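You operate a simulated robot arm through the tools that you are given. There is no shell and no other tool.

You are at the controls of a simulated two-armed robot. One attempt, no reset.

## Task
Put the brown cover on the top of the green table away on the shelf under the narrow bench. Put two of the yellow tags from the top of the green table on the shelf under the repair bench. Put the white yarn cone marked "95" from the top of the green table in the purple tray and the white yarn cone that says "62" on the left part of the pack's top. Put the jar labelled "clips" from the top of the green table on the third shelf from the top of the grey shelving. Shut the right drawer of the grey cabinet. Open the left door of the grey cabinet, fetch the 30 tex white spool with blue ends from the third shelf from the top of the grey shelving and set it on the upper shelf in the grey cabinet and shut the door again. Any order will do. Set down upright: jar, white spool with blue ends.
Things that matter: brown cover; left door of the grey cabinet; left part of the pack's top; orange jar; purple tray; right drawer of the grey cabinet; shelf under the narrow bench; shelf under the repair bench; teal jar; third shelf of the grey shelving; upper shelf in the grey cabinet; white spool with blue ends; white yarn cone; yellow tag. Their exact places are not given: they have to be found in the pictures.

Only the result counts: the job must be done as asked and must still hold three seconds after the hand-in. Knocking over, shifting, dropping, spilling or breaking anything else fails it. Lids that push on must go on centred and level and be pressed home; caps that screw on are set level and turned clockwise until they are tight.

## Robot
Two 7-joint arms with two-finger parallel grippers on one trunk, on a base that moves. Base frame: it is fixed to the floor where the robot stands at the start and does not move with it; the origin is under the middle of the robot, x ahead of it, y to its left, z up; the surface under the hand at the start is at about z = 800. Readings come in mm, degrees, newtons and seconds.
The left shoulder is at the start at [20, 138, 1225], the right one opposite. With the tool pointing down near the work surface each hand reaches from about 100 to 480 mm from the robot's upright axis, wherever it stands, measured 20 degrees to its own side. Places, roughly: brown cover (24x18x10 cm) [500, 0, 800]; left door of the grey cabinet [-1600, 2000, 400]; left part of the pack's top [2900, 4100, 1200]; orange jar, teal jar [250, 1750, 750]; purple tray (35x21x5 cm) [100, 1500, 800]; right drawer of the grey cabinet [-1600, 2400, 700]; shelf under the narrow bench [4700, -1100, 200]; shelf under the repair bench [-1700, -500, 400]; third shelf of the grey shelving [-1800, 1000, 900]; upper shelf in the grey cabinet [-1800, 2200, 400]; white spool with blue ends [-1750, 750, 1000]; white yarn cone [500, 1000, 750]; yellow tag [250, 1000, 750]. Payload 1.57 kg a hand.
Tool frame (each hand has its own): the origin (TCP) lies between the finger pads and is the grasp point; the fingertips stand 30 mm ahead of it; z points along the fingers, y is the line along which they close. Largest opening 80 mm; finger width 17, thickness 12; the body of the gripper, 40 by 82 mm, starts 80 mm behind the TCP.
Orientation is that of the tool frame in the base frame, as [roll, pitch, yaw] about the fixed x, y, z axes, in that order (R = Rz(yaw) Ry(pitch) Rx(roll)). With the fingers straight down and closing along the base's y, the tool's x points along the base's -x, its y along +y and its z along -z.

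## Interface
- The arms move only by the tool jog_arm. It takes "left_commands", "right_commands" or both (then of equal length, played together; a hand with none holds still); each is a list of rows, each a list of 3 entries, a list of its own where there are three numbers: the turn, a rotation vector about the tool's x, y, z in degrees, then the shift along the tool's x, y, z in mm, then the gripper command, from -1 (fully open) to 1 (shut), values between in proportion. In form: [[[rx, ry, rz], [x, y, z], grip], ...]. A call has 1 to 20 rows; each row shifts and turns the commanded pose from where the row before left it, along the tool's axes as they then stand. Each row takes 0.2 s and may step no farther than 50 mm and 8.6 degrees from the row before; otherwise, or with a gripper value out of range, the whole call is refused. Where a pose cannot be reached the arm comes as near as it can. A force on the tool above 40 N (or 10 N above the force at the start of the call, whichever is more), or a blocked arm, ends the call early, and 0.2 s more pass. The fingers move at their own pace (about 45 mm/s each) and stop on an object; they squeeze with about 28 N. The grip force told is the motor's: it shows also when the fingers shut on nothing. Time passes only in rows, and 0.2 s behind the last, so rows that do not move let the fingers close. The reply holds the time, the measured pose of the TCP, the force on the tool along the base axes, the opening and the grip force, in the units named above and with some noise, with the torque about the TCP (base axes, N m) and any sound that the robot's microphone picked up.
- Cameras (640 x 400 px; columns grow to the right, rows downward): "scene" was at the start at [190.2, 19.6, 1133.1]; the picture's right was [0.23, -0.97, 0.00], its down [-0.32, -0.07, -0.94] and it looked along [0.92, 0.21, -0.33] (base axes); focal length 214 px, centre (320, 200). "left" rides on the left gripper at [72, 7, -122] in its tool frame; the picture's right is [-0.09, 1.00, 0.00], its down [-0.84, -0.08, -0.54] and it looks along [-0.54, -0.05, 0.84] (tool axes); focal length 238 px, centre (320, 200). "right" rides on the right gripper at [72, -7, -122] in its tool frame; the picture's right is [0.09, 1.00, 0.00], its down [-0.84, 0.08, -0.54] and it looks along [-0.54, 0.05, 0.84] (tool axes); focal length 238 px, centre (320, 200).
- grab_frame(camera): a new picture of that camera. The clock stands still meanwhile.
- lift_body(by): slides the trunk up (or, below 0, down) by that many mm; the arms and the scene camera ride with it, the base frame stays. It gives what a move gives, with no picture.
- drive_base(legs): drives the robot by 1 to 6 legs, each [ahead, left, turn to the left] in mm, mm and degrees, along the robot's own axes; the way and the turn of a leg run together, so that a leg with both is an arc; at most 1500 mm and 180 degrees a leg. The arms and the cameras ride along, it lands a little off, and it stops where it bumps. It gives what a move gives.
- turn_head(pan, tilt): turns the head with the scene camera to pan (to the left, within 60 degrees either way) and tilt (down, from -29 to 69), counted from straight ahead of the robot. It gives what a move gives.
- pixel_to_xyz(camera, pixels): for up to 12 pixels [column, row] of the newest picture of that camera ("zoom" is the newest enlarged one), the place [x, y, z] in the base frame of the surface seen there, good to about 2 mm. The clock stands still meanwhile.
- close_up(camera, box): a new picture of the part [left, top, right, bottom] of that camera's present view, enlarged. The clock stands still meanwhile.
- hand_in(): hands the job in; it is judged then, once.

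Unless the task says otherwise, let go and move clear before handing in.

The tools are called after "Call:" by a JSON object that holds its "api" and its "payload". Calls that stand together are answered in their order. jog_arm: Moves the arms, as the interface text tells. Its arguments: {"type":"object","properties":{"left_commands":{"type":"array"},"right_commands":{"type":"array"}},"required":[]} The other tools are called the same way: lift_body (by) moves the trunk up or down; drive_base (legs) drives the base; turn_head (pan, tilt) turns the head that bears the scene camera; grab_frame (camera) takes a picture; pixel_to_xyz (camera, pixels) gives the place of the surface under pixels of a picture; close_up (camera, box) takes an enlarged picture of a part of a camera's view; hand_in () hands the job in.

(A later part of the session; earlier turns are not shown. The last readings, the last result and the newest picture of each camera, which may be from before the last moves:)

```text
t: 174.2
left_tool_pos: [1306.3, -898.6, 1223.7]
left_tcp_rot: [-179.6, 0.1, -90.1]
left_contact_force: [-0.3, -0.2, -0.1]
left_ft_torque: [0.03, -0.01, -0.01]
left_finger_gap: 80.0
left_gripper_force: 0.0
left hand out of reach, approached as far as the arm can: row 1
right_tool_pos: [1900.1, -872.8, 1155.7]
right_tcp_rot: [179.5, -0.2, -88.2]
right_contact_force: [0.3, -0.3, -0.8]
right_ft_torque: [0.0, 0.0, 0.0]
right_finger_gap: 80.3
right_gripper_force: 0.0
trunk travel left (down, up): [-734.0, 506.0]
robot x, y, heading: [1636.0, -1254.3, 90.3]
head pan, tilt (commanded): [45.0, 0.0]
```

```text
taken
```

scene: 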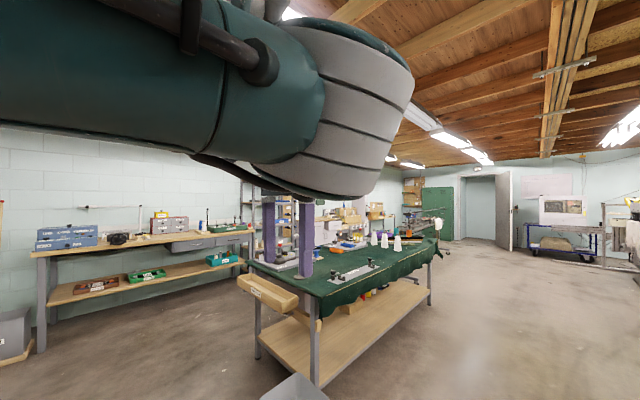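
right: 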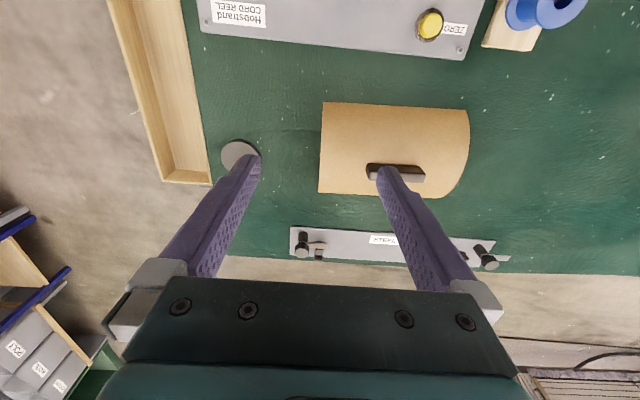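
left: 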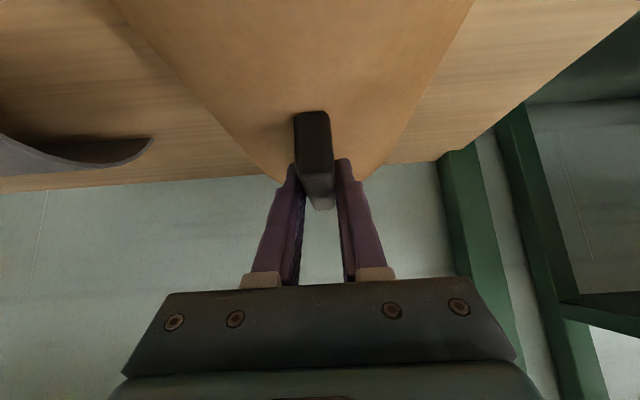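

Now the hand is at (356, 331) relative; moving it inward 130 mm should give the nominal pose.

Call:
{"api": "jog_arm", "payload": {"left_commands": [[[0, 0, 0], [0, -30, 0], -1], [[0, 0, 0], [0, -30, 0], -1], [[0, 0, 0], [0, -30, 0], -1], [[0, 0, 0], [0, -30, 0], -1]]}}

Call:
{"api": "grab_frame", "payload": {"camera": "scene"}}

```text
t: 175.2
left_tool_pos: [1374.7, -852.1, 1225.1]
left_tcp_rot: [-179.6, 0.2, -90.0]
left_contact_force: [-0.4, 0.1, 0.8]
left_ft_torque: [0.0, 0.0, -0.03]
left_finger_gap: 80.0
left_gripper_force: 0.0
left hand out of reach, approached as far as the arm can: row 2, 3, 4
right_tool_pos: [1902.0, -872.3, 1154.9]
right_tcp_rot: [179.6, -0.2, -88.2]
right_contact_force: [0.4, -0.8, -0.4]
right_ft_torque: [-0.01, -0.03, 0.0]
right_finger_gap: 80.2
right_gripper_force: 0.1
trunk travel left (down, up): [-734.0, 506.0]
robot x, y, heading: [1642.3, -1255.1, 90.3]
head pan, tilt (commanded): [45.0, 0.0]
```

```text
taken
```

scene: 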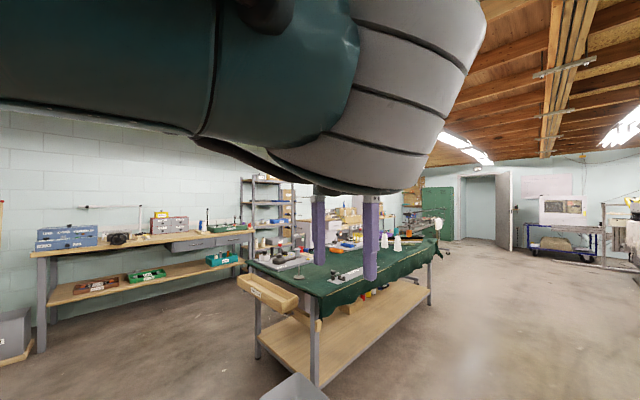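

The elbow is bending inward. I'll straighten the arm forward and downward with a forward tilt (as in the earlier good retraction), then pull back.

Call:
{"api": "jog_arm", "payload": {"left_commands": [[[0, 0, 0], [-40, 0, 0], -1], [[0, 0, 0], [-40, 0, 10], -1], [[0, 0, 0], [-20, 0, 40], -1], [[0, 0, 0], [0, 0, 40], -1], [[0, 0, 0], [0, 0, 40], -1], [[0, 0, 0], [0, 0, 40], -1], [[0, -7.5, 0], [0, 0, 0], -1], [[0, -7.5, 0], [0, 0, 0], -1], [[0, -7.5, 0], [0, 0, 0], -1], [[0, -7.5, 0], [0, 0, 0], -1], [[0, -7.5, 0], [0, 0, 20], -1], [[0, -7.5, 0], [0, 0, 30], -1]]}}

Call:
{"api": "grab_frame", "payload": {"camera": "scene"}}

```text
t: 177.8
left_tool_pos: [1383.4, -670.4, 1013.7]
left_tcp_rot: [-179.5, 45.3, -89.8]
left_contact_force: [-0.8, -0.6, -0.3]
left_ft_torque: [-0.01, 0.04, 0.01]
left_finger_gap: 80.3
left_gripper_force: 0.0
left hand out of reach, approached as far as the arm can: row 2, 3, 6, 7, 8, 9, 10, 12
right_tool_pos: [1899.7, -872.9, 1154.8]
right_tcp_rot: [179.5, -0.2, -88.3]
right_contact_force: [0.1, 0.4, 0.1]
right_ft_torque: [-0.01, 0.02, 0.03]
right_finger_gap: 80.0
right_gripper_force: 0.0
trunk travel left (down, up): [-734.0, 506.0]
robot x, y, heading: [1636.6, -1251.0, 90.3]
head pan, tilt (commanded): [45.0, 0.0]
```

```text
taken
```

scene: 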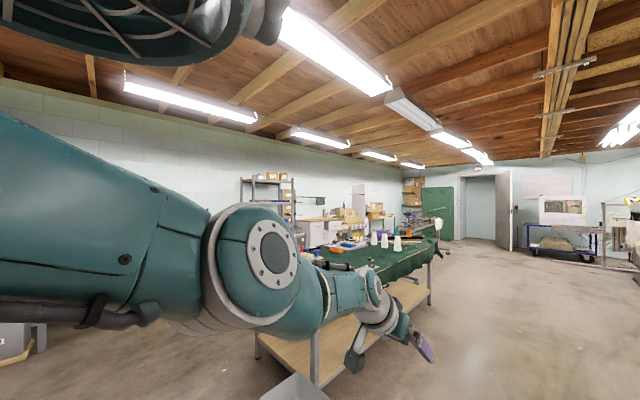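

Arm straight and tilted, similar to the earlier good state. Pull back 200 mm keeping the tilt.

Call:
{"api": "jog_arm", "payload": {"left_commands": [[[0, 0, 0], [28, 0, -28], -1], [[0, 0, 0], [28, 0, -28], -1], [[0, 0, 0], [28, 0, -28], -1], [[0, 0, 0], [28, 0, -28], -1], [[0, 0, 0], [28, 0, -28], -1]]}}

Call:
{"api": "grab_frame", "payload": {"camera": "scene"}}

```text
t: 179.0
left_tool_pos: [1382.7, -867.2, 1010.7]
left_tcp_rot: [-179.5, 45.1, -89.8]
left_contact_force: [-1.1, -0.7, 1.0]
left_ft_torque: [-0.04, 0.01, -0.01]
left_finger_gap: 79.8
left_gripper_force: 0.0
right_tool_pos: [1901.4, -873.2, 1154.7]
right_tcp_rot: [179.7, -0.2, -88.2]
right_contact_force: [-0.7, 0.7, -0.6]
right_ft_torque: [-0.01, -0.03, 0.0]
right_finger_gap: 80.2
right_gripper_force: 0.2
trunk travel left (down, up): [-734.0, 506.0]
robot x, y, heading: [1638.6, -1256.5, 90.1]
head pan, tilt (commanded): [45.0, 0.0]
```

```text
taken
```

scene: 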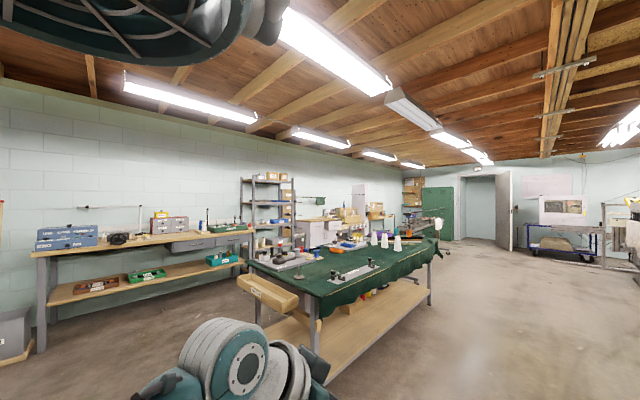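

Much better: wrist at lower-left with the elbow outward. Now raise 200 mm keeping tilt, then un-tilt.

Call:
{"api": "jog_arm", "payload": {"left_commands": [[[0, 0, 0], [-28.3, 0, -28.3], -1], [[0, 0, 0], [-28.3, 0, -28.3], -1], [[0, 0, 0], [-28.3, 0, -28.3], -1], [[0, 0, 0], [-28.3, 0, -28.3], -1]]}}

Call:
{"api": "jog_arm", "payload": {"left_commands": [[[0, 7.5, 0], [0, 0, 0], -1], [[0, 7.5, 0], [0, 0, 0], -1], [[0, 7.5, 0], [0, 0, 0], -1], [[0, 7.5, 0], [0, 0, 0], -1], [[0, 7.5, 0], [0, 0, 0], -1], [[0, 7.6, 0], [0, 0, 0], -1]]}}

Call:
{"api": "grab_frame", "payload": {"camera": "scene"}}

```text
t: 180.0
left_tool_pos: [1381.3, -869.0, 1170.1]
left_tcp_rot: [-179.6, 45.1, -89.7]
left_contact_force: [0.8, -0.1, 0.5]
left_ft_torque: [-0.01, 0.0, 0.0]
left_finger_gap: 80.2
left_gripper_force: 0.1
right_tool_pos: [1900.2, -872.2, 1155.2]
right_tcp_rot: [179.6, -0.2, -88.2]
right_contact_force: [0.7, 0.2, -0.1]
right_ft_torque: [0.0, 0.01, 0.0]
right_finger_gap: 80.2
right_gripper_force: 0.0
trunk travel left (down, up): [-734.0, 506.0]
robot x, y, heading: [1632.4, -1248.3, 90.3]
head pan, tilt (commanded): [45.0, 0.0]
```

```text
t: 181.4
left_tool_pos: [1381.7, -868.0, 1171.7]
left_tcp_rot: [-179.8, -0.1, -89.9]
left_contact_force: [1.1, -0.1, -0.2]
left_ft_torque: [0.01, 0.02, -0.01]
left_finger_gap: 79.8
left_gripper_force: 0.1
right_tool_pos: [1901.5, -871.5, 1154.0]
right_tcp_rot: [179.6, -0.2, -88.3]
right_contact_force: [-0.1, -0.3, 0.6]
right_ft_torque: [0.0, -0.01, -0.03]
right_finger_gap: 80.1
right_gripper_force: 0.0
trunk travel left (down, up): [-734.0, 506.0]
robot x, y, heading: [1636.1, -1254.5, 90.3]
head pan, tilt (commanded): [45.0, 0.0]
```

```text
taken
```

scene: 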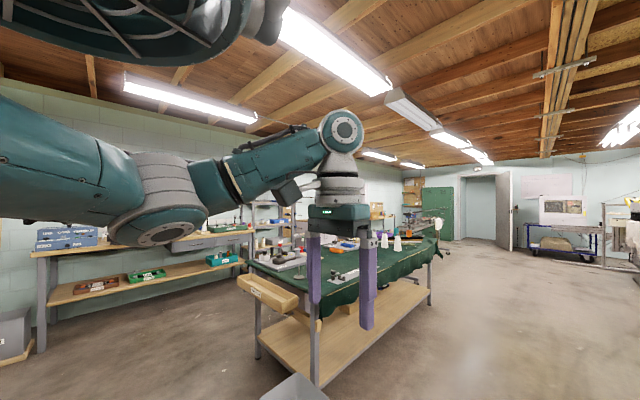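

The left arm is back in its nominal posture, mirrored to the right. Now drive north along the table's east side to inspect the cones' labels.

Call:
{"api": "drive_base", "payload": {"legs": [[1400, 200, 0], [500, 150, 0]]}}

Call:
{"api": "turn_head", "payload": {"pan": 55, "tilt": 25}}

Call:
{"api": "grab_frame", "payload": {"camera": "scene"}}

```text
t: 191.0
left_tool_pos: [1084.9, 1027.7, 1172.0]
left_tcp_rot: [-179.6, -0.1, -92.5]
left_contact_force: [0.0, -1.0, 0.8]
left_ft_torque: [0.03, 0.03, -0.02]
left_finger_gap: 80.1
left_gripper_force: 0.0
right_tool_pos: [1602.6, 1000.6, 1155.2]
right_tcp_rot: [179.6, -0.2, -90.8]
right_contact_force: [-0.4, 0.0, 0.0]
right_ft_torque: [0.03, -0.01, 0.0]
right_finger_gap: 79.9
right_gripper_force: 0.2
trunk travel left (down, up): [-734.0, 506.0]
robot x, y, heading: [1324.5, 631.6, 87.7]
head pan, tilt (commanded): [45.0, 0.0]
```

```text
t: 191.9
left_tool_pos: [1085.4, 1027.7, 1171.5]
left_tcp_rot: [-179.8, 0.0, -92.4]
left_contact_force: [-0.1, 0.0, -0.4]
left_ft_torque: [-0.01, 0.02, -0.01]
left_finger_gap: 79.9
left_gripper_force: 0.0
right_tool_pos: [1602.8, 1001.1, 1155.0]
right_tcp_rot: [179.6, -0.2, -90.7]
right_contact_force: [-0.6, 0.4, 0.1]
right_ft_torque: [0.01, -0.03, 0.02]
right_finger_gap: 79.9
right_gripper_force: 0.0
trunk travel left (down, up): [-734.0, 506.0]
robot x, y, heading: [1323.4, 632.0, 87.9]
head pan, tilt (commanded): [55.0, 25.0]
```

```text
taken
```

scene: 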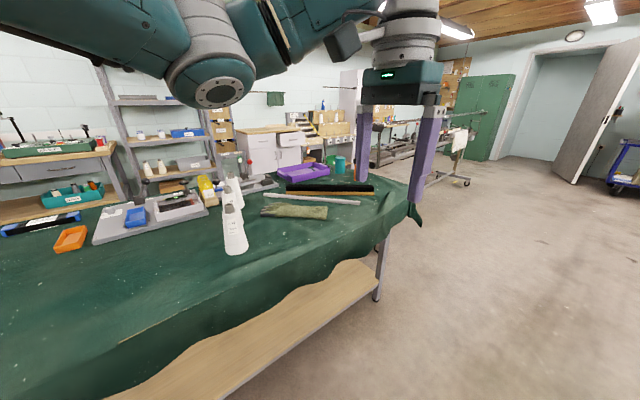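

The cones appear lined up at (235,215), and one shows a label. I'll zoom in to read.

Call:
{"api": "close_up", "payload": {"camera": "scene", "box": [190, 160, 290, 260]}}

Call:
{"api": "close_up", "payload": {"camera": "scene", "box": [80, 140, 420, 290]}}

```text
4.00 times, centred on (240, 210) of scene
```

zoom: 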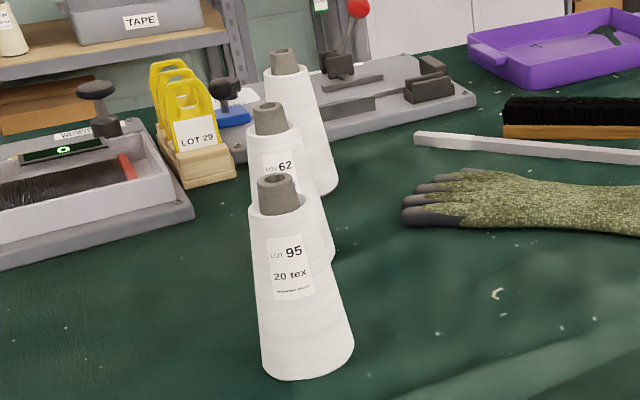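

```text
1.88 times, centred on (250, 215) of scene
```

zoom: 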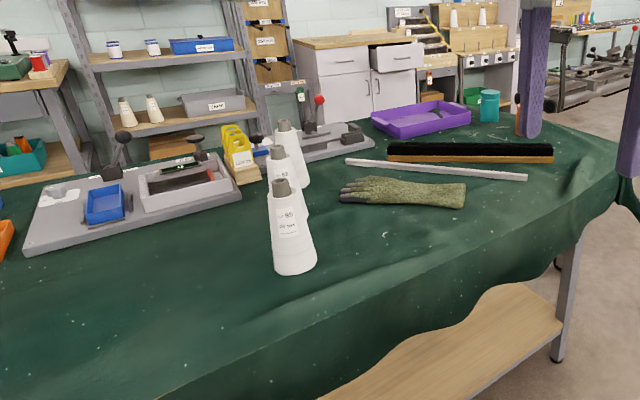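

Labels read: east cone (604,895) is LOT 95, middle cone (449,936) is 62. I'll read the third cone's label too, measure the cones, and then hover over the table south of them.

Call:
{"api": "close_up", "payload": {"camera": "scene", "box": [210, 165, 270, 215]}}

Call:
{"api": "drive_base", "payload": {"legs": [[-90, 790, 2.2]]}}

Call:
{"api": "turn_head", "payload": {"pan": 0, "tilt": 45}}

Call:
{"api": "grab_frame", "payload": {"camera": "scene"}}

```text
8.00 times, centred on (240, 190) of scene
```

zoom: 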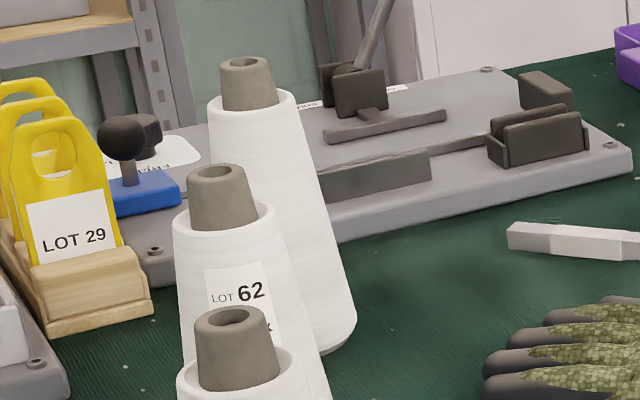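

```text
t: 196.1
left_tool_pos: [266.4, 932.3, 1172.3]
left_tcp_rot: [-179.7, 0.0, -88.8]
left_contact_force: [-0.2, 0.0, 1.3]
left_ft_torque: [-0.02, -0.01, 0.02]
left_finger_gap: 79.8
left_gripper_force: 0.1
right_tool_pos: [785.0, 937.2, 1154.6]
right_tcp_rot: [179.6, -0.2, -87.0]
right_contact_force: [-0.2, -0.8, -1.0]
right_ft_torque: [-0.02, 0.01, 0.01]
right_finger_gap: 80.1
right_gripper_force: 0.0
trunk travel left (down, up): [-734.0, 506.0]
robot x, y, heading: [529.8, 547.6, 91.8]
head pan, tilt (commanded): [55.0, 25.0]
```

```text
t: 197.4
left_tool_pos: [267.7, 932.0, 1171.8]
left_tcp_rot: [-179.8, -0.1, -88.8]
left_contact_force: [0.0, -0.1, 0.7]
left_ft_torque: [-0.01, -0.01, -0.02]
left_finger_gap: 80.2
left_gripper_force: 0.0
right_tool_pos: [785.1, 937.0, 1154.1]
right_tcp_rot: [179.6, -0.2, -87.1]
right_contact_force: [-0.3, 0.0, 0.1]
right_ft_torque: [0.0, 0.02, -0.01]
right_finger_gap: 80.0
right_gripper_force: 0.1
trunk travel left (down, up): [-734.0, 506.0]
robot x, y, heading: [529.2, 553.3, 91.6]
head pan, tilt (commanded): [0.0, 45.0]
```

```text
taken
```

scene: 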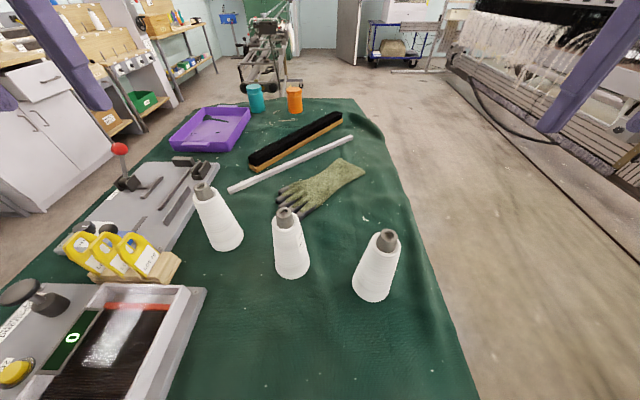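

The cones stand ahead at (380,265), (290,245), (215,215); tags at (110,250) in a wooden rack; jars at (255,98), (293,98). I'll measure the cone tips.

Call:
{"api": "close_up", "payload": {"camera": "scene", "box": [180, 170, 420, 310]}}

Call:
{"api": "pixel_to_xyz", "payload": {"camera": "zoom", "pixels": [[552, 168], [530, 180], [570, 180], [548, 195], [545, 210], [285, 110], [270, 120], [300, 120], [288, 140], [510, 340], [300, 280], [285, 155]]}}

Call:
{"api": "close_up", "payload": {"camera": "scene", "box": [140, 70, 340, 195]}}

Call:
{"api": "pixel_to_xyz", "payload": {"camera": "zoom", "pixels": [[215, 120], [100, 215], [320, 235], [350, 120], [250, 150], [200, 190], [370, 90], [370, 60], [490, 90], [490, 60], [270, 200], [180, 160]]}}

```text
2.67 times, centred on (300, 240) of scene
```

zoom: 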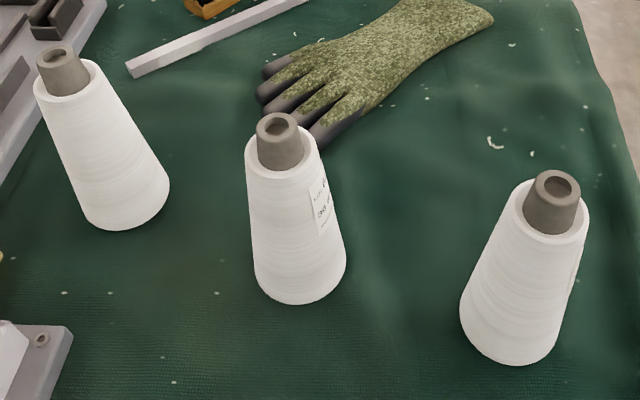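

```text
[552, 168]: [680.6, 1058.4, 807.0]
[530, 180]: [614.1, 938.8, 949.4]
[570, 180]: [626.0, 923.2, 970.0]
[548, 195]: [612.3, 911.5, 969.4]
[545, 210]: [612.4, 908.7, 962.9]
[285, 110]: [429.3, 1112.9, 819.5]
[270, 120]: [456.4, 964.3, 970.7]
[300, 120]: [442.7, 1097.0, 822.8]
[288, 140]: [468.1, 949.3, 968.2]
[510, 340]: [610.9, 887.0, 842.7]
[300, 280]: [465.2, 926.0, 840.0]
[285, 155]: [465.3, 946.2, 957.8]
```

```text
3.20 times, centred on (240, 132) of scene
```

zoom: 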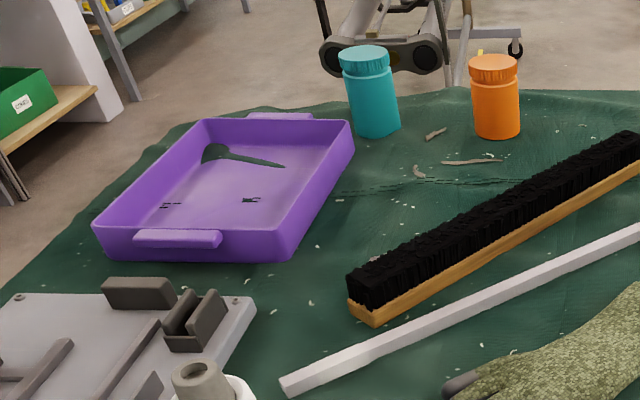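

```text
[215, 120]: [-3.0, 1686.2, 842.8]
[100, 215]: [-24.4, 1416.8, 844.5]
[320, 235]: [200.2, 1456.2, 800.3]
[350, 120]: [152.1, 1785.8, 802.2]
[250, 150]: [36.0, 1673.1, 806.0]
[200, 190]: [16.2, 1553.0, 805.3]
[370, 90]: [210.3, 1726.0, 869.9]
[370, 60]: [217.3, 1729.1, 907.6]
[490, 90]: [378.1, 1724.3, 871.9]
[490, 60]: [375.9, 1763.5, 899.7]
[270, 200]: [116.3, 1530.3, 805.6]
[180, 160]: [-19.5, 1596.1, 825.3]
```

Cone 95's tip is near (614,924) with top z≈970. I'll move the right hand above it and check with its own camera.

Call:
{"api": "jog_arm", "payload": {"right_commands": [[[0, 0, 0], [1, 43, 0], -1], [[0, 0, 0], [1, 43, 0], -1], [[0, 0, 0], [1, 43, 0], -1], [[0, 0, 0], [1, 42.5, 0], -1], [[0, 0, 0], [0, 0, 45], -1], [[0, 0, 0], [0, 0, 45], -1]]}}

Call:
{"api": "grab_frame", "payload": {"camera": "right"}}

```text
t: 198.8
left_tool_pos: [267.4, 931.9, 1171.4]
left_tcp_rot: [-179.7, 0.0, -88.7]
left_contact_force: [0.6, 0.3, -0.1]
left_ft_torque: [0.02, 0.02, -0.01]
left_finger_gap: 80.2
left_gripper_force: 0.1
right_tool_pos: [615.2, 921.8, 1064.2]
right_tcp_rot: [179.6, -0.2, -87.0]
right_contact_force: [0.1, 0.2, 0.0]
right_ft_torque: [0.01, 0.03, -0.04]
right_finger_gap: 80.0
right_gripper_force: 0.0
trunk travel left (down, up): [-734.0, 506.0]
robot x, y, heading: [524.6, 551.9, 91.4]
head pan, tilt (commanded): [0.0, 45.0]
```

```text
taken
```

right: 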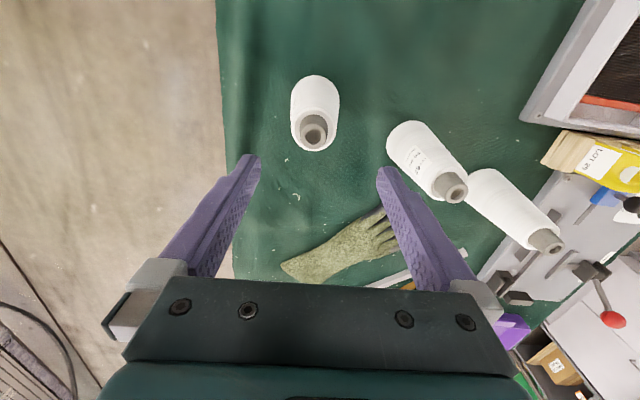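

Tip is at right-camera (314,130). I'll query its rim points.

Call:
{"api": "close_up", "payload": {"camera": "right", "box": [270, 60, 360, 170]}}

Call:
{"api": "pixel_to_xyz", "payload": {"camera": "right", "pixels": [[302, 132], [326, 132], [314, 119], [314, 146], [305, 140], [323, 140], [300, 120], [330, 120]]}}

```text
3.64 times, centred on (315, 115) of right
```

zoom: 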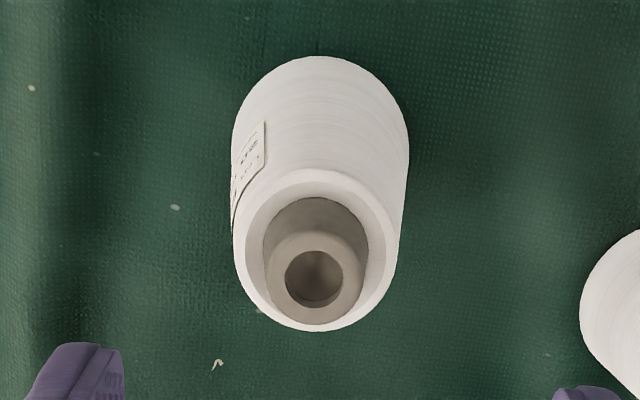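

```text
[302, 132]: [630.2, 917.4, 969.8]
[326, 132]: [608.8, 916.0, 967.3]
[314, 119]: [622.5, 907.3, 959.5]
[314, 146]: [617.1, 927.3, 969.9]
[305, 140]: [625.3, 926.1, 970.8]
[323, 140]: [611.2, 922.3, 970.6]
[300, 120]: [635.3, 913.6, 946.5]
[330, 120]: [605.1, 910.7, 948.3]
```

Tip center ≈ (619.5, 919.5), top z=970, yarn top z≈947. I'll correct laterally and descend to TCP z≈980 so the pads grip the grey tip.

Call:
{"api": "jog_arm", "payload": {"right_commands": [[[0, 0, 0], [2.3, -4.4, 0], -1], [[0, 0, 0], [0, 0, 40], -1], [[0, 0, 0], [0, 0, 30], -1], [[0, 0, 0], [0, 0, 14], -1], [[0, 0, 0], [0, 0, 0], -1]]}}

Call:
{"api": "grab_frame", "payload": {"camera": "right"}}

```text
t: 200.0
left_tool_pos: [265.9, 931.1, 1171.9]
left_tcp_rot: [-179.7, 0.0, -88.7]
left_contact_force: [-0.2, -0.4, -0.1]
left_ft_torque: [-0.02, 0.0, 0.0]
left_finger_gap: 80.0
left_gripper_force: 0.2
right_tool_pos: [619.6, 920.6, 980.5]
right_tcp_rot: [179.6, -0.1, -87.0]
right_contact_force: [0.5, 0.0, -0.1]
right_ft_torque: [-0.04, 0.02, 0.02]
right_finger_gap: 80.0
right_gripper_force: 0.0
trunk travel left (down, up): [-734.0, 506.0]
robot x, y, heading: [526.5, 552.0, 91.6]
head pan, tilt (commanded): [0.0, 45.0]
```

```text
taken
```

right: 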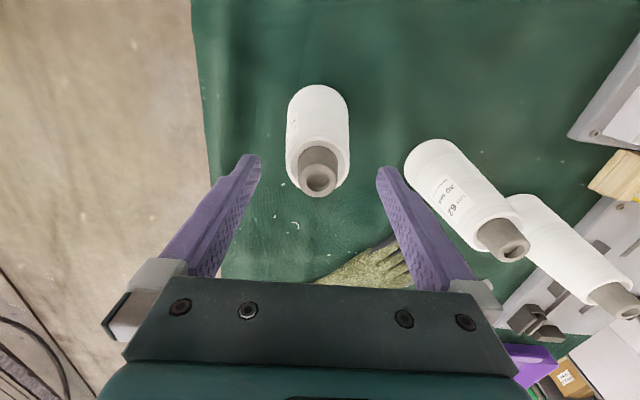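

The tip is centered between the fingers. Small 3 mm forward-axis correction, then close and lift.

Call:
{"api": "jog_arm", "payload": {"right_commands": [[[0, 0, 0], [3, 0, 0], -1], [[0, 0, 0], [0, 0, 0], 1], [[0, 0, 0], [0, 0, 0], 1], [[0, 0, 0], [0, 0, 0], 1], [[0, 0, 0], [0, 0, 0], 1], [[0, 0, 0], [0, 0, 0], 1], [[0, 0, 0], [0, 0, 0], 1]]}}

Call:
{"api": "jog_arm", "payload": {"right_commands": [[[0, 0, 0], [0, 0, -10], 1], [[0, 0, 0], [0, 0, -30], 1], [[0, 0, 0], [0, 0, -40], 1], [[0, 0, 0], [0, 0, -40], 1]]}}

Call:
{"api": "grab_frame", "payload": {"camera": "scene"}}

```text
t: 201.6
left_tool_pos: [267.9, 933.3, 1171.5]
left_tcp_rot: [-179.7, 0.1, -88.8]
left_contact_force: [0.7, 0.4, 0.9]
left_ft_torque: [0.0, 0.03, -0.04]
left_finger_gap: 80.2
left_gripper_force: 0.0
right_tool_pos: [619.2, 919.4, 981.7]
right_tcp_rot: [179.6, -0.2, -87.0]
right_contact_force: [1.8, -0.2, 4.1]
right_ft_torque: [0.05, -0.1, -0.03]
right_finger_gap: 40.8
right_gripper_force: 28.0
trunk travel left (down, up): [-734.0, 506.0]
robot x, y, heading: [530.7, 549.5, 91.6]
head pan, tilt (commanded): [0.0, 45.0]
```

```text
t: 202.6
left_tool_pos: [267.0, 932.3, 1173.2]
left_tcp_rot: [-179.7, 0.0, -88.8]
left_contact_force: [-0.3, 0.0, -0.4]
left_ft_torque: [0.01, 0.0, 0.0]
left_finger_gap: 80.0
left_gripper_force: 0.0
right_tool_pos: [617.4, 918.8, 1101.9]
right_tcp_rot: [179.5, -0.2, -87.0]
right_contact_force: [-0.5, -0.5, -2.4]
right_ft_torque: [0.01, 0.02, -0.03]
right_finger_gap: 40.6
right_gripper_force: 27.7
trunk travel left (down, up): [-734.0, 506.0]
robot x, y, heading: [530.9, 555.2, 91.5]
head pan, tilt (commanded): [0.0, 45.0]
```

```text
taken
```

scene: 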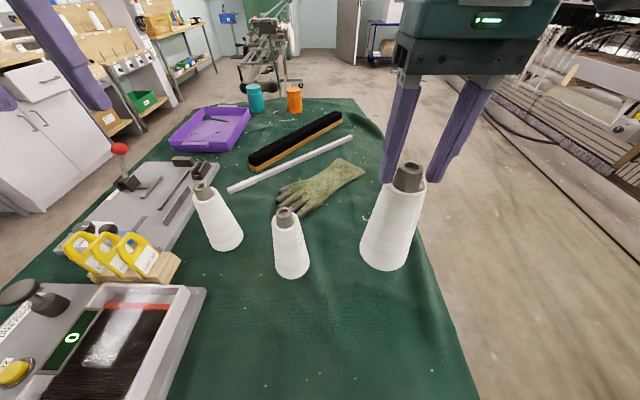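

Gap is 40.8 mm, so the fingertips hold the yarn's upper rim. I'll check how secure it looks.

Call:
{"api": "close_up", "payload": {"camera": "scene", "box": [340, 60, 500, 280]}}

Call:
{"api": "grab_frame", "payload": {"camera": "right"}}

```text
1.82 times, centred on (420, 170) of scene
```

zoom: 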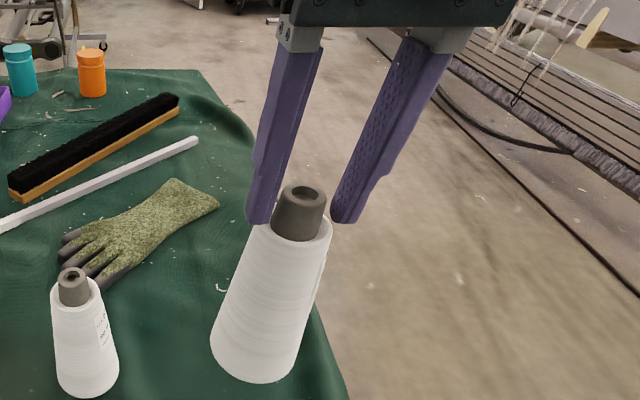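

```text
taken
```

right: 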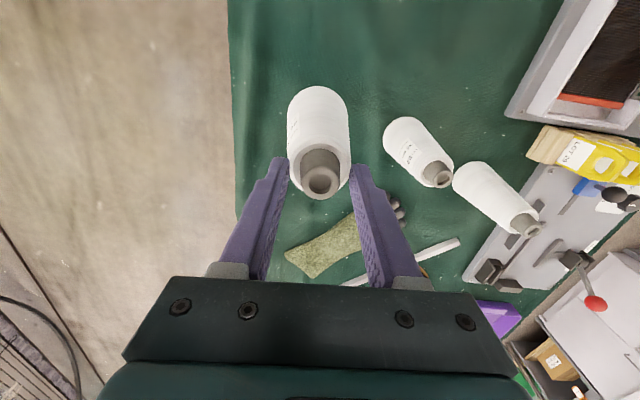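

The fingertips only catch the upper rim — precarious. I'll set it back down on its spot and regrip ~32 mm lower on the yarn body.

Call:
{"api": "jog_arm", "payload": {"right_commands": [[[0, 0, 0], [0, 0, 40], 1], [[0, 0, 0], [0, 0, 40], 1], [[0, 0, 0], [0, 0, 30], 1], [[0, 0, 0], [0, 0, 7], 1], [[0, 0, 0], [0, 0, 2], 1], [[0, 0, 0], [0, 0, 0], 1]]}}

```text
t: 204.0
left_tool_pos: [266.3, 931.5, 1170.4]
left_tcp_rot: [-179.7, -0.1, -88.8]
left_contact_force: [0.2, 0.1, -0.3]
left_ft_torque: [-0.02, 0.01, 0.0]
left_finger_gap: 80.1
left_gripper_force: 0.1
right_tool_pos: [618.4, 916.2, 982.1]
right_tcp_rot: [179.7, -0.2, -87.0]
right_contact_force: [-0.1, -0.8, -0.6]
right_ft_torque: [-0.07, 0.0, 0.0]
right_finger_gap: 40.7
right_gripper_force: 28.5
trunk travel left (down, up): [-734.0, 506.0]
robot x, y, heading: [525.7, 550.0, 91.4]
head pan, tilt (commanded): [0.0, 45.0]
```

Nearly full contact (−0.6 N). Lower 1 mm, open, descend 32 mm, close, and lift.

Call:
{"api": "jog_arm", "payload": {"right_commands": [[[0, 0, 0], [0, 0, 1], 1], [[0, 0, 0], [0, 0, 0], -1], [[0, 0, 0], [0, 0, 0], -1], [[0, 0, 0], [0, 0, 0], -1], [[0, 0, 0], [0, 0, 15], -1], [[0, 0, 0], [0, 0, 17], -1], [[0, 0, 0], [0, 0, 0], -1]]}}

Call:
{"api": "grab_frame", "payload": {"camera": "right"}}

```text
t: 205.6
left_tool_pos: [266.5, 932.1, 1171.9]
left_tcp_rot: [-179.6, 0.0, -88.8]
left_contact_force: [-0.6, 0.5, -0.5]
left_ft_torque: [0.01, -0.04, 0.01]
left_finger_gap: 80.0
left_gripper_force: 0.2
right_tool_pos: [615.6, 917.1, 949.8]
right_tcp_rot: [179.6, -0.2, -86.9]
right_contact_force: [-0.7, 0.2, -0.5]
right_ft_torque: [-0.01, 0.04, 0.03]
right_finger_gap: 79.8
right_gripper_force: 0.0
trunk travel left (down, up): [-734.0, 506.0]
robot x, y, heading: [527.6, 552.0, 91.4]
head pan, tilt (commanded): [0.0, 45.0]
```

```text
taken
```

right: 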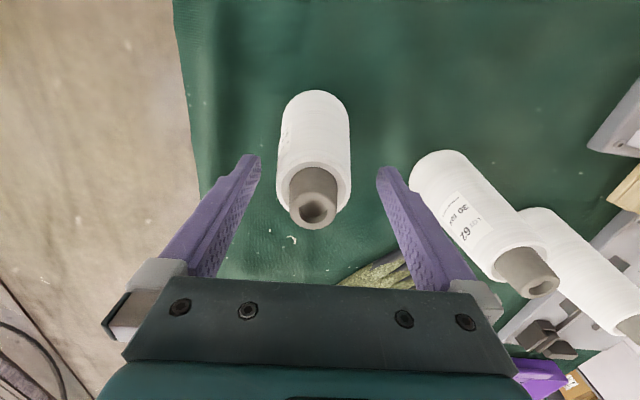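

Well centered. Close and lift.

Call:
{"api": "jog_arm", "payload": {"right_commands": [[[0, 0, 0], [0, -2, 0], -1], [[0, 0, 0], [0, 0, 0], 1], [[0, 0, 0], [0, 0, 0], 1], [[0, 0, 0], [0, 0, 0], 1], [[0, 0, 0], [0, 0, 0], 1], [[0, 0, 0], [0, 0, 0], 1], [[0, 0, 0], [0, 0, -10], 1], [[0, 0, 0], [0, 0, -40], 1], [[0, 0, 0], [0, 0, -40], 1], [[0, 0, 0], [0, 0, -40], 1], [[0, 0, 0], [0, 0, -40], 1]]}}

Call:
{"api": "grab_frame", "payload": {"camera": "scene"}}

Call:
{"api": "grab_frame", "payload": {"camera": "right"}}

```text
t: 208.0
left_tool_pos: [267.1, 931.5, 1172.2]
left_tcp_rot: [-179.7, 0.0, -88.9]
left_contact_force: [-0.6, -0.4, 0.2]
left_ft_torque: [-0.02, -0.03, 0.01]
left_finger_gap: 79.8
left_gripper_force: 0.1
right_tool_pos: [620.6, 917.8, 1121.3]
right_tcp_rot: [179.5, -0.2, -87.0]
right_contact_force: [0.5, 0.4, -2.3]
right_ft_torque: [-0.01, 0.01, -0.01]
right_finger_gap: 49.7
right_gripper_force: 27.8
trunk travel left (down, up): [-734.0, 506.0]
robot x, y, heading: [529.6, 551.9, 91.6]
head pan, tilt (commanded): [0.0, 45.0]
```

```text
taken
```

scene: 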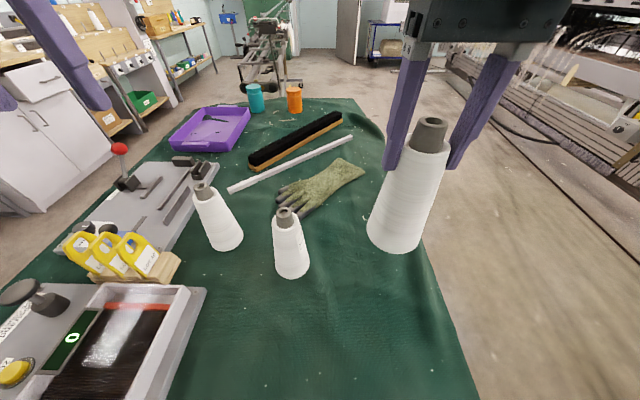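

```text
taken
```

right: 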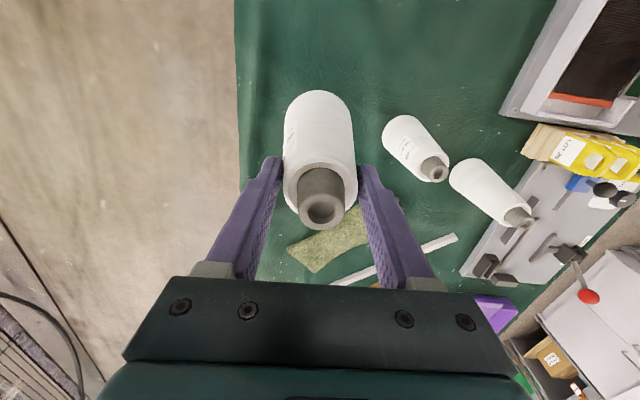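

Solid grip now (gap 49.7 mm). While here, I'll also pick cone 62 with the left hand: raise the right hand a bit and bring the left hand above cone 62.

Call:
{"api": "jog_arm", "payload": {"left_commands": [[[0, 0, 0], [-3, -40, 0], -1], [[0, 0, 0], [-3, -40, 0], -1], [[0, 0, 0], [-3, -40, 0], -1], [[0, 0, 0], [-3, -40, 0], -1], [[0, 0, 0], [-3, -37, 20], -1], [[0, 0, 0], [0, 0, 40], -1], [[0, 0, 0], [0, 0, 40], -1]], "right_commands": [[[0, 0, 0], [0, 0, -25], 1], [[0, 0, 0], [0, -20, -25], 1], [[0, 0, 0], [0, -20, 0], 1], [[0, 0, 0], [0, -20, 0], 1], [[0, 0, 0], [0, 0, 0], 1], [[0, 0, 0], [0, 0, 0], 1], [[0, 0, 0], [0, 0, 0], 1]]}}

Call:
{"api": "grab_frame", "payload": {"camera": "left"}}

Call:
{"api": "grab_frame", "payload": {"camera": "scene"}}

```text
t: 209.6
left_tool_pos: [466.4, 951.9, 1075.0]
left_tcp_rot: [-179.7, 0.0, -88.8]
left_contact_force: [-0.2, -0.4, -0.1]
left_ft_torque: [0.0, 0.0, -0.01]
left_finger_gap: 79.7
left_gripper_force: 0.1
right_tool_pos: [682.8, 921.3, 1169.5]
right_tcp_rot: [179.7, -0.2, -87.0]
right_contact_force: [0.4, -0.6, -3.0]
right_ft_torque: [-0.01, 0.0, 0.01]
right_finger_gap: 49.7
right_gripper_force: 28.3
trunk travel left (down, up): [-734.0, 506.0]
robot x, y, heading: [528.8, 552.7, 91.2]
head pan, tilt (commanded): [0.0, 45.0]
```

```text
taken
```

left: 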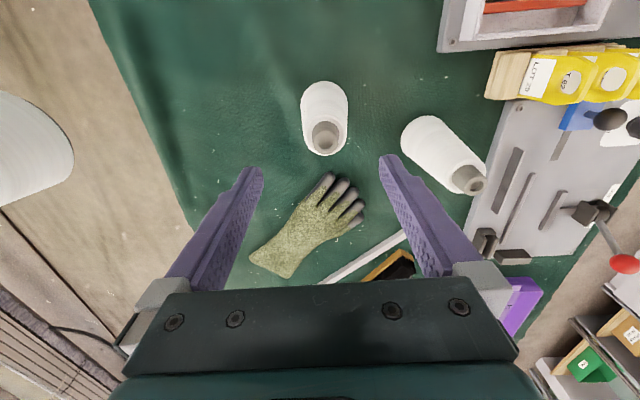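

```text
taken
```

scene: 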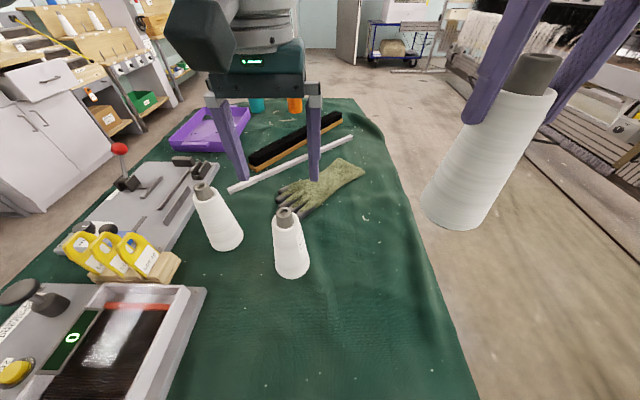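

Cone 62's tip at left-camera (326,138). Query rim points for centering.

Call:
{"api": "close_up", "payload": {"camera": "left", "box": [280, 70, 370, 170]}}

Call:
{"api": "pixel_to_xyz", "payload": {"camera": "left", "pixels": [[314, 139], [338, 139], [326, 150], [320, 128], [332, 128], [316, 146], [336, 146]]}}

```text
4.00 times, centred on (325, 120) of left
```

zoom: 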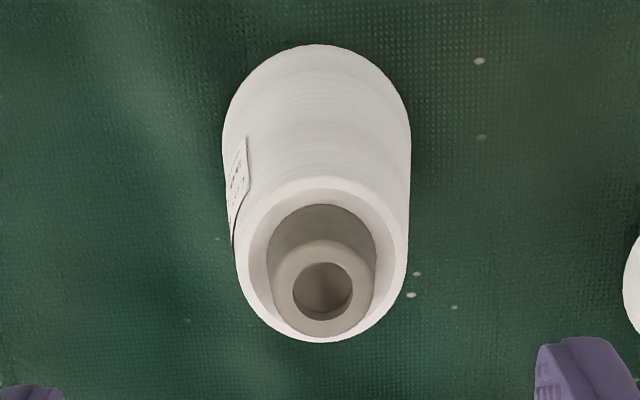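

```text
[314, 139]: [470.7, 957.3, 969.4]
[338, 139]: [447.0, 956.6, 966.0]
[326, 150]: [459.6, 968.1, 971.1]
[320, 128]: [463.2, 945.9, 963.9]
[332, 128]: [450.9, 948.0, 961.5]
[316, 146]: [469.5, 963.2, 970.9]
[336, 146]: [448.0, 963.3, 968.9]
```

Tip center ≈ (459, 958). Correct and descend to z≈950, then verify before closing.

Call:
{"api": "jog_arm", "payload": {"left_commands": [[[0, 0, 0], [-6.2, 7.3, 0], -1], [[0, 0, 0], [0, 0, 45], -1], [[0, 0, 0], [0, 0, 45], -1], [[0, 0, 0], [0, 0, 35], -1], [[0, 0, 0], [0, 0, 0], -1]]}}

Call:
{"api": "grab_frame", "payload": {"camera": "left"}}

```text
t: 210.8
left_tool_pos: [457.1, 958.6, 947.4]
left_tcp_rot: [-179.8, 0.0, -88.9]
left_contact_force: [-0.6, -0.2, -0.3]
left_ft_torque: [0.0, 0.01, -0.02]
left_finger_gap: 80.0
left_gripper_force: 0.1
right_tool_pos: [682.3, 920.3, 1169.5]
right_tcp_rot: [179.6, -0.3, -87.1]
right_contact_force: [-0.2, 0.1, -3.3]
right_ft_torque: [-0.01, 0.01, -0.02]
right_finger_gap: 49.6
right_gripper_force: 28.0
trunk travel left (down, up): [-734.0, 506.0]
robot x, y, heading: [526.9, 551.4, 91.6]
head pan, tilt (commanded): [0.0, 45.0]
```

```text
taken
```

left: 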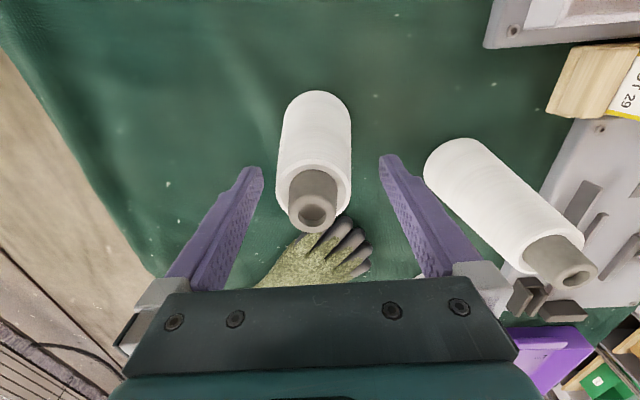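

Centered well. Nudge −3 mm in tool y, close, and lift 160 mm.

Call:
{"api": "jog_arm", "payload": {"left_commands": [[[0, 0, 0], [0, -3, 0], -1], [[0, 0, 0], [0, 0, 0], 1], [[0, 0, 0], [0, 0, 0], 1], [[0, 0, 0], [0, 0, 0], 1], [[0, 0, 0], [0, 0, 0], 1], [[0, 0, 0], [0, 0, 0], 1], [[0, 0, 0], [0, 0, -10], 1], [[0, 0, 0], [0, 0, -40], 1], [[0, 0, 0], [0, 0, -40], 1], [[0, 0, 0], [0, 0, -40], 1], [[0, 0, 0], [0, 0, -40], 1]]}}

Call:
{"api": "lift_body", "payload": {"by": 120}}

Call:
{"api": "turn_head", "payload": {"pan": 10, "tilt": 40}}

Call:
{"api": "grab_frame", "payload": {"camera": "scene"}}

```text
t: 213.2
left_tool_pos: [458.2, 955.2, 1118.2]
left_tcp_rot: [-179.7, -0.2, -88.7]
left_contact_force: [-0.3, -0.8, -2.3]
left_ft_torque: [0.0, 0.01, -0.02]
left_finger_gap: 49.9
left_gripper_force: 28.3
right_tool_pos: [682.9, 921.9, 1169.6]
right_tcp_rot: [179.4, -0.2, -87.1]
right_contact_force: [-0.4, 0.1, -2.3]
right_ft_torque: [0.01, 0.02, -0.01]
right_finger_gap: 49.6
right_gripper_force: 28.5
trunk travel left (down, up): [-734.0, 506.0]
robot x, y, heading: [525.0, 549.6, 91.4]
head pan, tilt (commanded): [0.0, 45.0]
```

```text
t: 214.7
left_tool_pos: [458.5, 956.4, 1238.2]
left_tcp_rot: [-179.6, 0.0, -88.8]
left_contact_force: [-0.9, 0.1, -2.8]
left_ft_torque: [0.0, 0.0, 0.01]
left_finger_gap: 50.0
left_gripper_force: 27.4
right_tool_pos: [683.0, 921.1, 1289.6]
right_tcp_rot: [179.5, -0.3, -87.0]
right_contact_force: [-0.3, -0.3, -2.7]
right_ft_torque: [0.0, 0.01, 0.02]
right_finger_gap: 49.6
right_gripper_force: 28.0
trunk travel left (down, up): [-854.0, 386.0]
robot x, y, heading: [530.7, 554.5, 91.5]
head pan, tilt (commanded): [0.0, 45.0]
```

```text
t: 215.4
left_tool_pos: [457.7, 955.5, 1238.0]
left_tcp_rot: [-179.7, 0.1, -88.8]
left_contact_force: [0.4, 1.1, -2.3]
left_ft_torque: [0.0, 0.01, -0.01]
left_finger_gap: 50.2
left_gripper_force: 28.1
right_tool_pos: [683.3, 920.9, 1289.6]
right_tcp_rot: [179.7, -0.2, -87.0]
right_contact_force: [0.4, 0.1, -2.6]
right_ft_torque: [0.04, -0.02, -0.01]
right_finger_gap: 49.6
right_gripper_force: 27.6
trunk travel left (down, up): [-854.0, 386.0]
robot x, y, heading: [528.2, 553.4, 91.3]
head pan, tilt (commanded): [10.0, 40.0]
```

```text
taken
```

scene: 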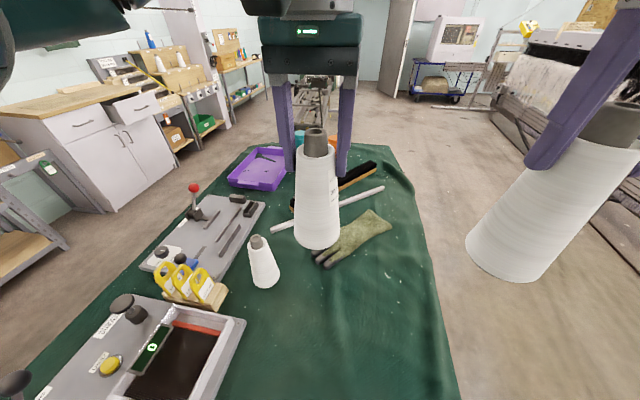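

Both cones are held high (bottoms ≥1091). Now drive over to where the right hand can lower cone 95 into the purple tray.

Call:
{"api": "drive_base", "payload": {"legs": [[560, 520, 0]]}}

Call:
{"api": "turn_head", "payload": {"pan": -5, "tilt": 55}}

Call:
{"api": "grab_frame", "payload": {"camera": "scene"}}

```text
t: 219.6
left_tool_pos: [-73.6, 1515.9, 1237.7]
left_tcp_rot: [-179.8, 0.1, -89.2]
left_contact_force: [0.6, 0.6, -2.4]
left_ft_torque: [-0.01, 0.0, 0.01]
left_finger_gap: 50.1
left_gripper_force: 28.4
right_tool_pos: [149.5, 1480.5, 1289.0]
right_tcp_rot: [179.6, -0.3, -87.4]
right_contact_force: [-1.0, -0.7, -3.1]
right_ft_torque: [0.0, 0.0, 0.0]
right_finger_gap: 49.6
right_gripper_force: 28.0
trunk travel left (down, up): [-854.0, 386.0]
robot x, y, heading: [-5.6, 1115.7, 91.3]
head pan, tilt (commanded): [10.0, 40.0]
```

```text
t: 220.3
left_tool_pos: [-74.0, 1516.4, 1237.9]
left_tcp_rot: [-179.7, -0.1, -89.2]
left_contact_force: [0.1, 0.8, -3.7]
left_ft_torque: [-0.01, 0.01, 0.02]
left_finger_gap: 49.9
left_gripper_force: 27.5
right_tool_pos: [149.4, 1479.7, 1289.6]
right_tcp_rot: [179.7, -0.3, -87.5]
right_contact_force: [0.4, 0.3, -2.7]
right_ft_torque: [0.0, 0.0, 0.0]
right_finger_gap: 49.5
right_gripper_force: 27.9
trunk travel left (down, up): [-854.0, 386.0]
robot x, y, heading: [-6.8, 1111.8, 91.0]
head pan, tilt (commanded): [-5.0, 55.0]
```

```text
taken
```

scene: 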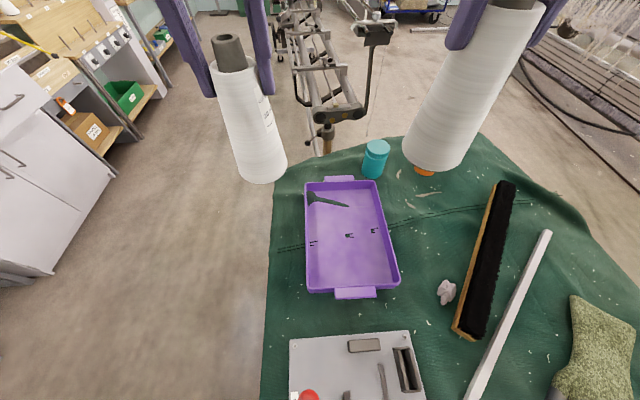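

The tray is clearly visible at (305–400,180–297). I'll measure its interior.

Call:
{"api": "pixel_to_xyz", "payload": {"camera": "scene", "pixels": [[307, 292], [398, 284], [305, 184], [375, 182], [350, 235], [350, 260], [350, 210], [320, 270], [385, 270], [330, 215], [312, 200], [375, 240]]}}

Call:
{"api": "close_up", "payload": {"camera": "scene", "box": [280, 165, 420, 305]}}

```text
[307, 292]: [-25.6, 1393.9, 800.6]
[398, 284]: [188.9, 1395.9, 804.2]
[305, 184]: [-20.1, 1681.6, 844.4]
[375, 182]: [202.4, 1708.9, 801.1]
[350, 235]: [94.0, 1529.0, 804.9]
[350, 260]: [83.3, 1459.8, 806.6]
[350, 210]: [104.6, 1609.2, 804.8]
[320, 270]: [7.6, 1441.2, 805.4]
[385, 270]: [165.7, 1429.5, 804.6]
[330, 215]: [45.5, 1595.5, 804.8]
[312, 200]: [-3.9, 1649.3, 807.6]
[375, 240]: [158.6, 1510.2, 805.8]
```

```text
2.86 times, centred on (350, 235) of scene
```

zoom: 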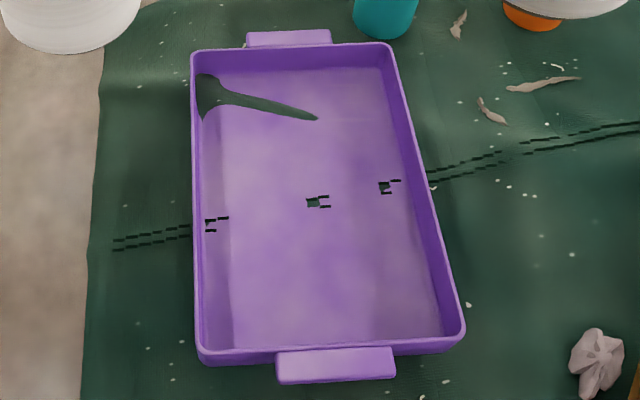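

Interior floor z≈805.5, x≈0…170, y≈1410…1690. I'll shift the right hand to (95,1475), lower the trunk 120 mm, and descend.

Call:
{"api": "jog_arm", "payload": {"right_commands": [[[0, 0, 0], [2, 27, 0], 1], [[0, 0, 0], [2, 27, 0], 1]]}}

Call:
{"api": "lift_body", "payload": {"by": -120}}

Call:
{"api": "jog_arm", "payload": {"right_commands": [[[0, 0, 0], [0, 0, 45], 1], [[0, 0, 0], [0, 0, 45], 1], [[0, 0, 0], [0, 0, 45], 1], [[0, 0, 0], [0, 0, 40], 1], [[0, 0, 0], [0, 0, 25], 1], [[0, 0, 0], [0, 0, 0], 1]]}}

Call:
{"api": "grab_frame", "payload": {"camera": "scene"}}

```text
t: 220.9
left_tool_pos: [-74.4, 1515.9, 1238.0]
left_tcp_rot: [-179.7, 0.0, -89.1]
left_contact_force: [0.3, -0.4, -2.3]
left_ft_torque: [0.0, 0.0, 0.01]
left_finger_gap: 49.9
left_gripper_force: 27.5
right_tool_pos: [93.4, 1472.5, 1288.3]
right_tcp_rot: [179.5, -0.4, -87.3]
right_contact_force: [0.6, 0.2, -2.9]
right_ft_torque: [0.05, 0.01, -0.03]
right_finger_gap: 49.3
right_gripper_force: 27.7
trunk travel left (down, up): [-854.0, 386.0]
robot x, y, heading: [-7.9, 1112.7, 91.3]
head pan, tilt (commanded): [-5.0, 55.0]
```

```text
t: 222.4
left_tool_pos: [-74.3, 1514.9, 1117.8]
left_tcp_rot: [-179.7, 0.0, -89.1]
left_contact_force: [-1.0, 0.5, -2.3]
left_ft_torque: [0.01, -0.01, 0.02]
left_finger_gap: 50.0
left_gripper_force: 28.2
right_tool_pos: [93.6, 1472.7, 1168.6]
right_tcp_rot: [179.6, -0.3, -87.4]
right_contact_force: [-0.1, 0.3, -3.1]
right_ft_torque: [0.0, -0.04, 0.0]
right_finger_gap: 49.6
right_gripper_force: 28.2
trunk travel left (down, up): [-734.0, 506.0]
robot x, y, heading: [-3.4, 1113.4, 91.4]
head pan, tilt (commanded): [-5.0, 55.0]
```

```text
t: 223.8
left_tool_pos: [-73.0, 1515.4, 1117.7]
left_tcp_rot: [-179.8, 0.0, -89.2]
left_contact_force: [0.1, -0.2, -2.2]
left_ft_torque: [-0.02, 0.0, -0.01]
left_finger_gap: 49.7
left_gripper_force: 28.2
right_tool_pos: [93.1, 1471.8, 969.2]
right_tcp_rot: [179.7, -0.2, -87.3]
right_contact_force: [0.0, 0.2, -3.0]
right_ft_torque: [0.02, 0.0, 0.01]
right_finger_gap: 49.5
right_gripper_force: 27.3
trunk travel left (down, up): [-734.0, 506.0]
robot x, y, heading: [-9.3, 1108.8, 91.4]
head pan, tilt (commanded): [-5.0, 55.0]
```

```text
taken
```

scene: 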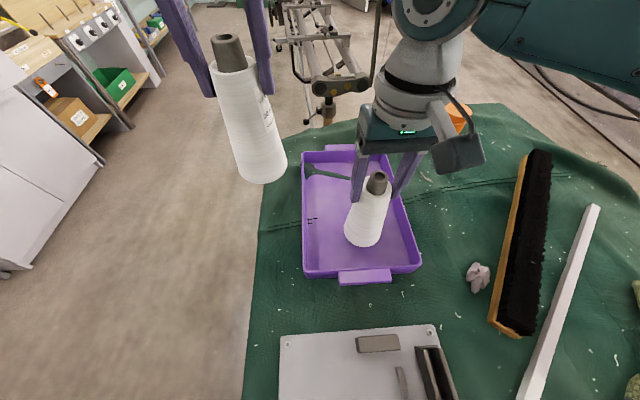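

Cone 95 is inside the tray, about 13 mm above its floor. Lower gently to contact.

Call:
{"api": "jog_arm", "payload": {"right_commands": [[[0, 0, 0], [0, 0, 8], 1], [[0, 0, 0], [0, 0, 3], 1], [[0, 0, 0], [0, 0, 0], 1]]}}

Call:
{"api": "jog_arm", "payload": {"right_commands": [[[0, 0, 0], [0, 0, 1.5], 1], [[0, 0, 0], [0, 0, 1.5], 1], [[0, 0, 0], [0, 0, 0], 1]]}}

```text
t: 224.7
left_tool_pos: [-73.9, 1516.1, 1118.0]
left_tcp_rot: [-179.7, 0.1, -89.3]
left_contact_force: [0.1, 0.9, -2.3]
left_ft_torque: [-0.02, 0.02, -0.04]
left_finger_gap: 49.8
left_gripper_force: 27.8
right_tool_pos: [92.7, 1471.7, 958.0]
right_tcp_rot: [179.6, -0.3, -87.3]
right_contact_force: [-0.4, 0.5, -2.3]
right_ft_torque: [-0.01, -0.01, 0.03]
right_finger_gap: 49.4
right_gripper_force: 28.2
trunk travel left (down, up): [-734.0, 506.0]
robot x, y, heading: [-7.7, 1113.7, 90.9]
head pan, tilt (commanded): [-5.0, 55.0]
```

```text
t: 225.4
left_tool_pos: [-74.3, 1516.4, 1117.0]
left_tcp_rot: [-179.7, 0.1, -89.3]
left_contact_force: [-0.3, -0.6, -3.0]
left_ft_torque: [0.0, 0.01, 0.0]
left_finger_gap: 49.9
left_gripper_force: 27.3
right_tool_pos: [92.2, 1471.4, 955.4]
right_tcp_rot: [179.7, -0.3, -87.4]
right_contact_force: [-0.1, -0.1, -3.5]
right_ft_torque: [0.0, 0.02, -0.05]
right_finger_gap: 49.6
right_gripper_force: 28.2
trunk travel left (down, up): [-734.0, 506.0]
robot x, y, heading: [-11.0, 1110.8, 91.0]
head pan, tilt (commanded): [-5.0, 55.0]
```

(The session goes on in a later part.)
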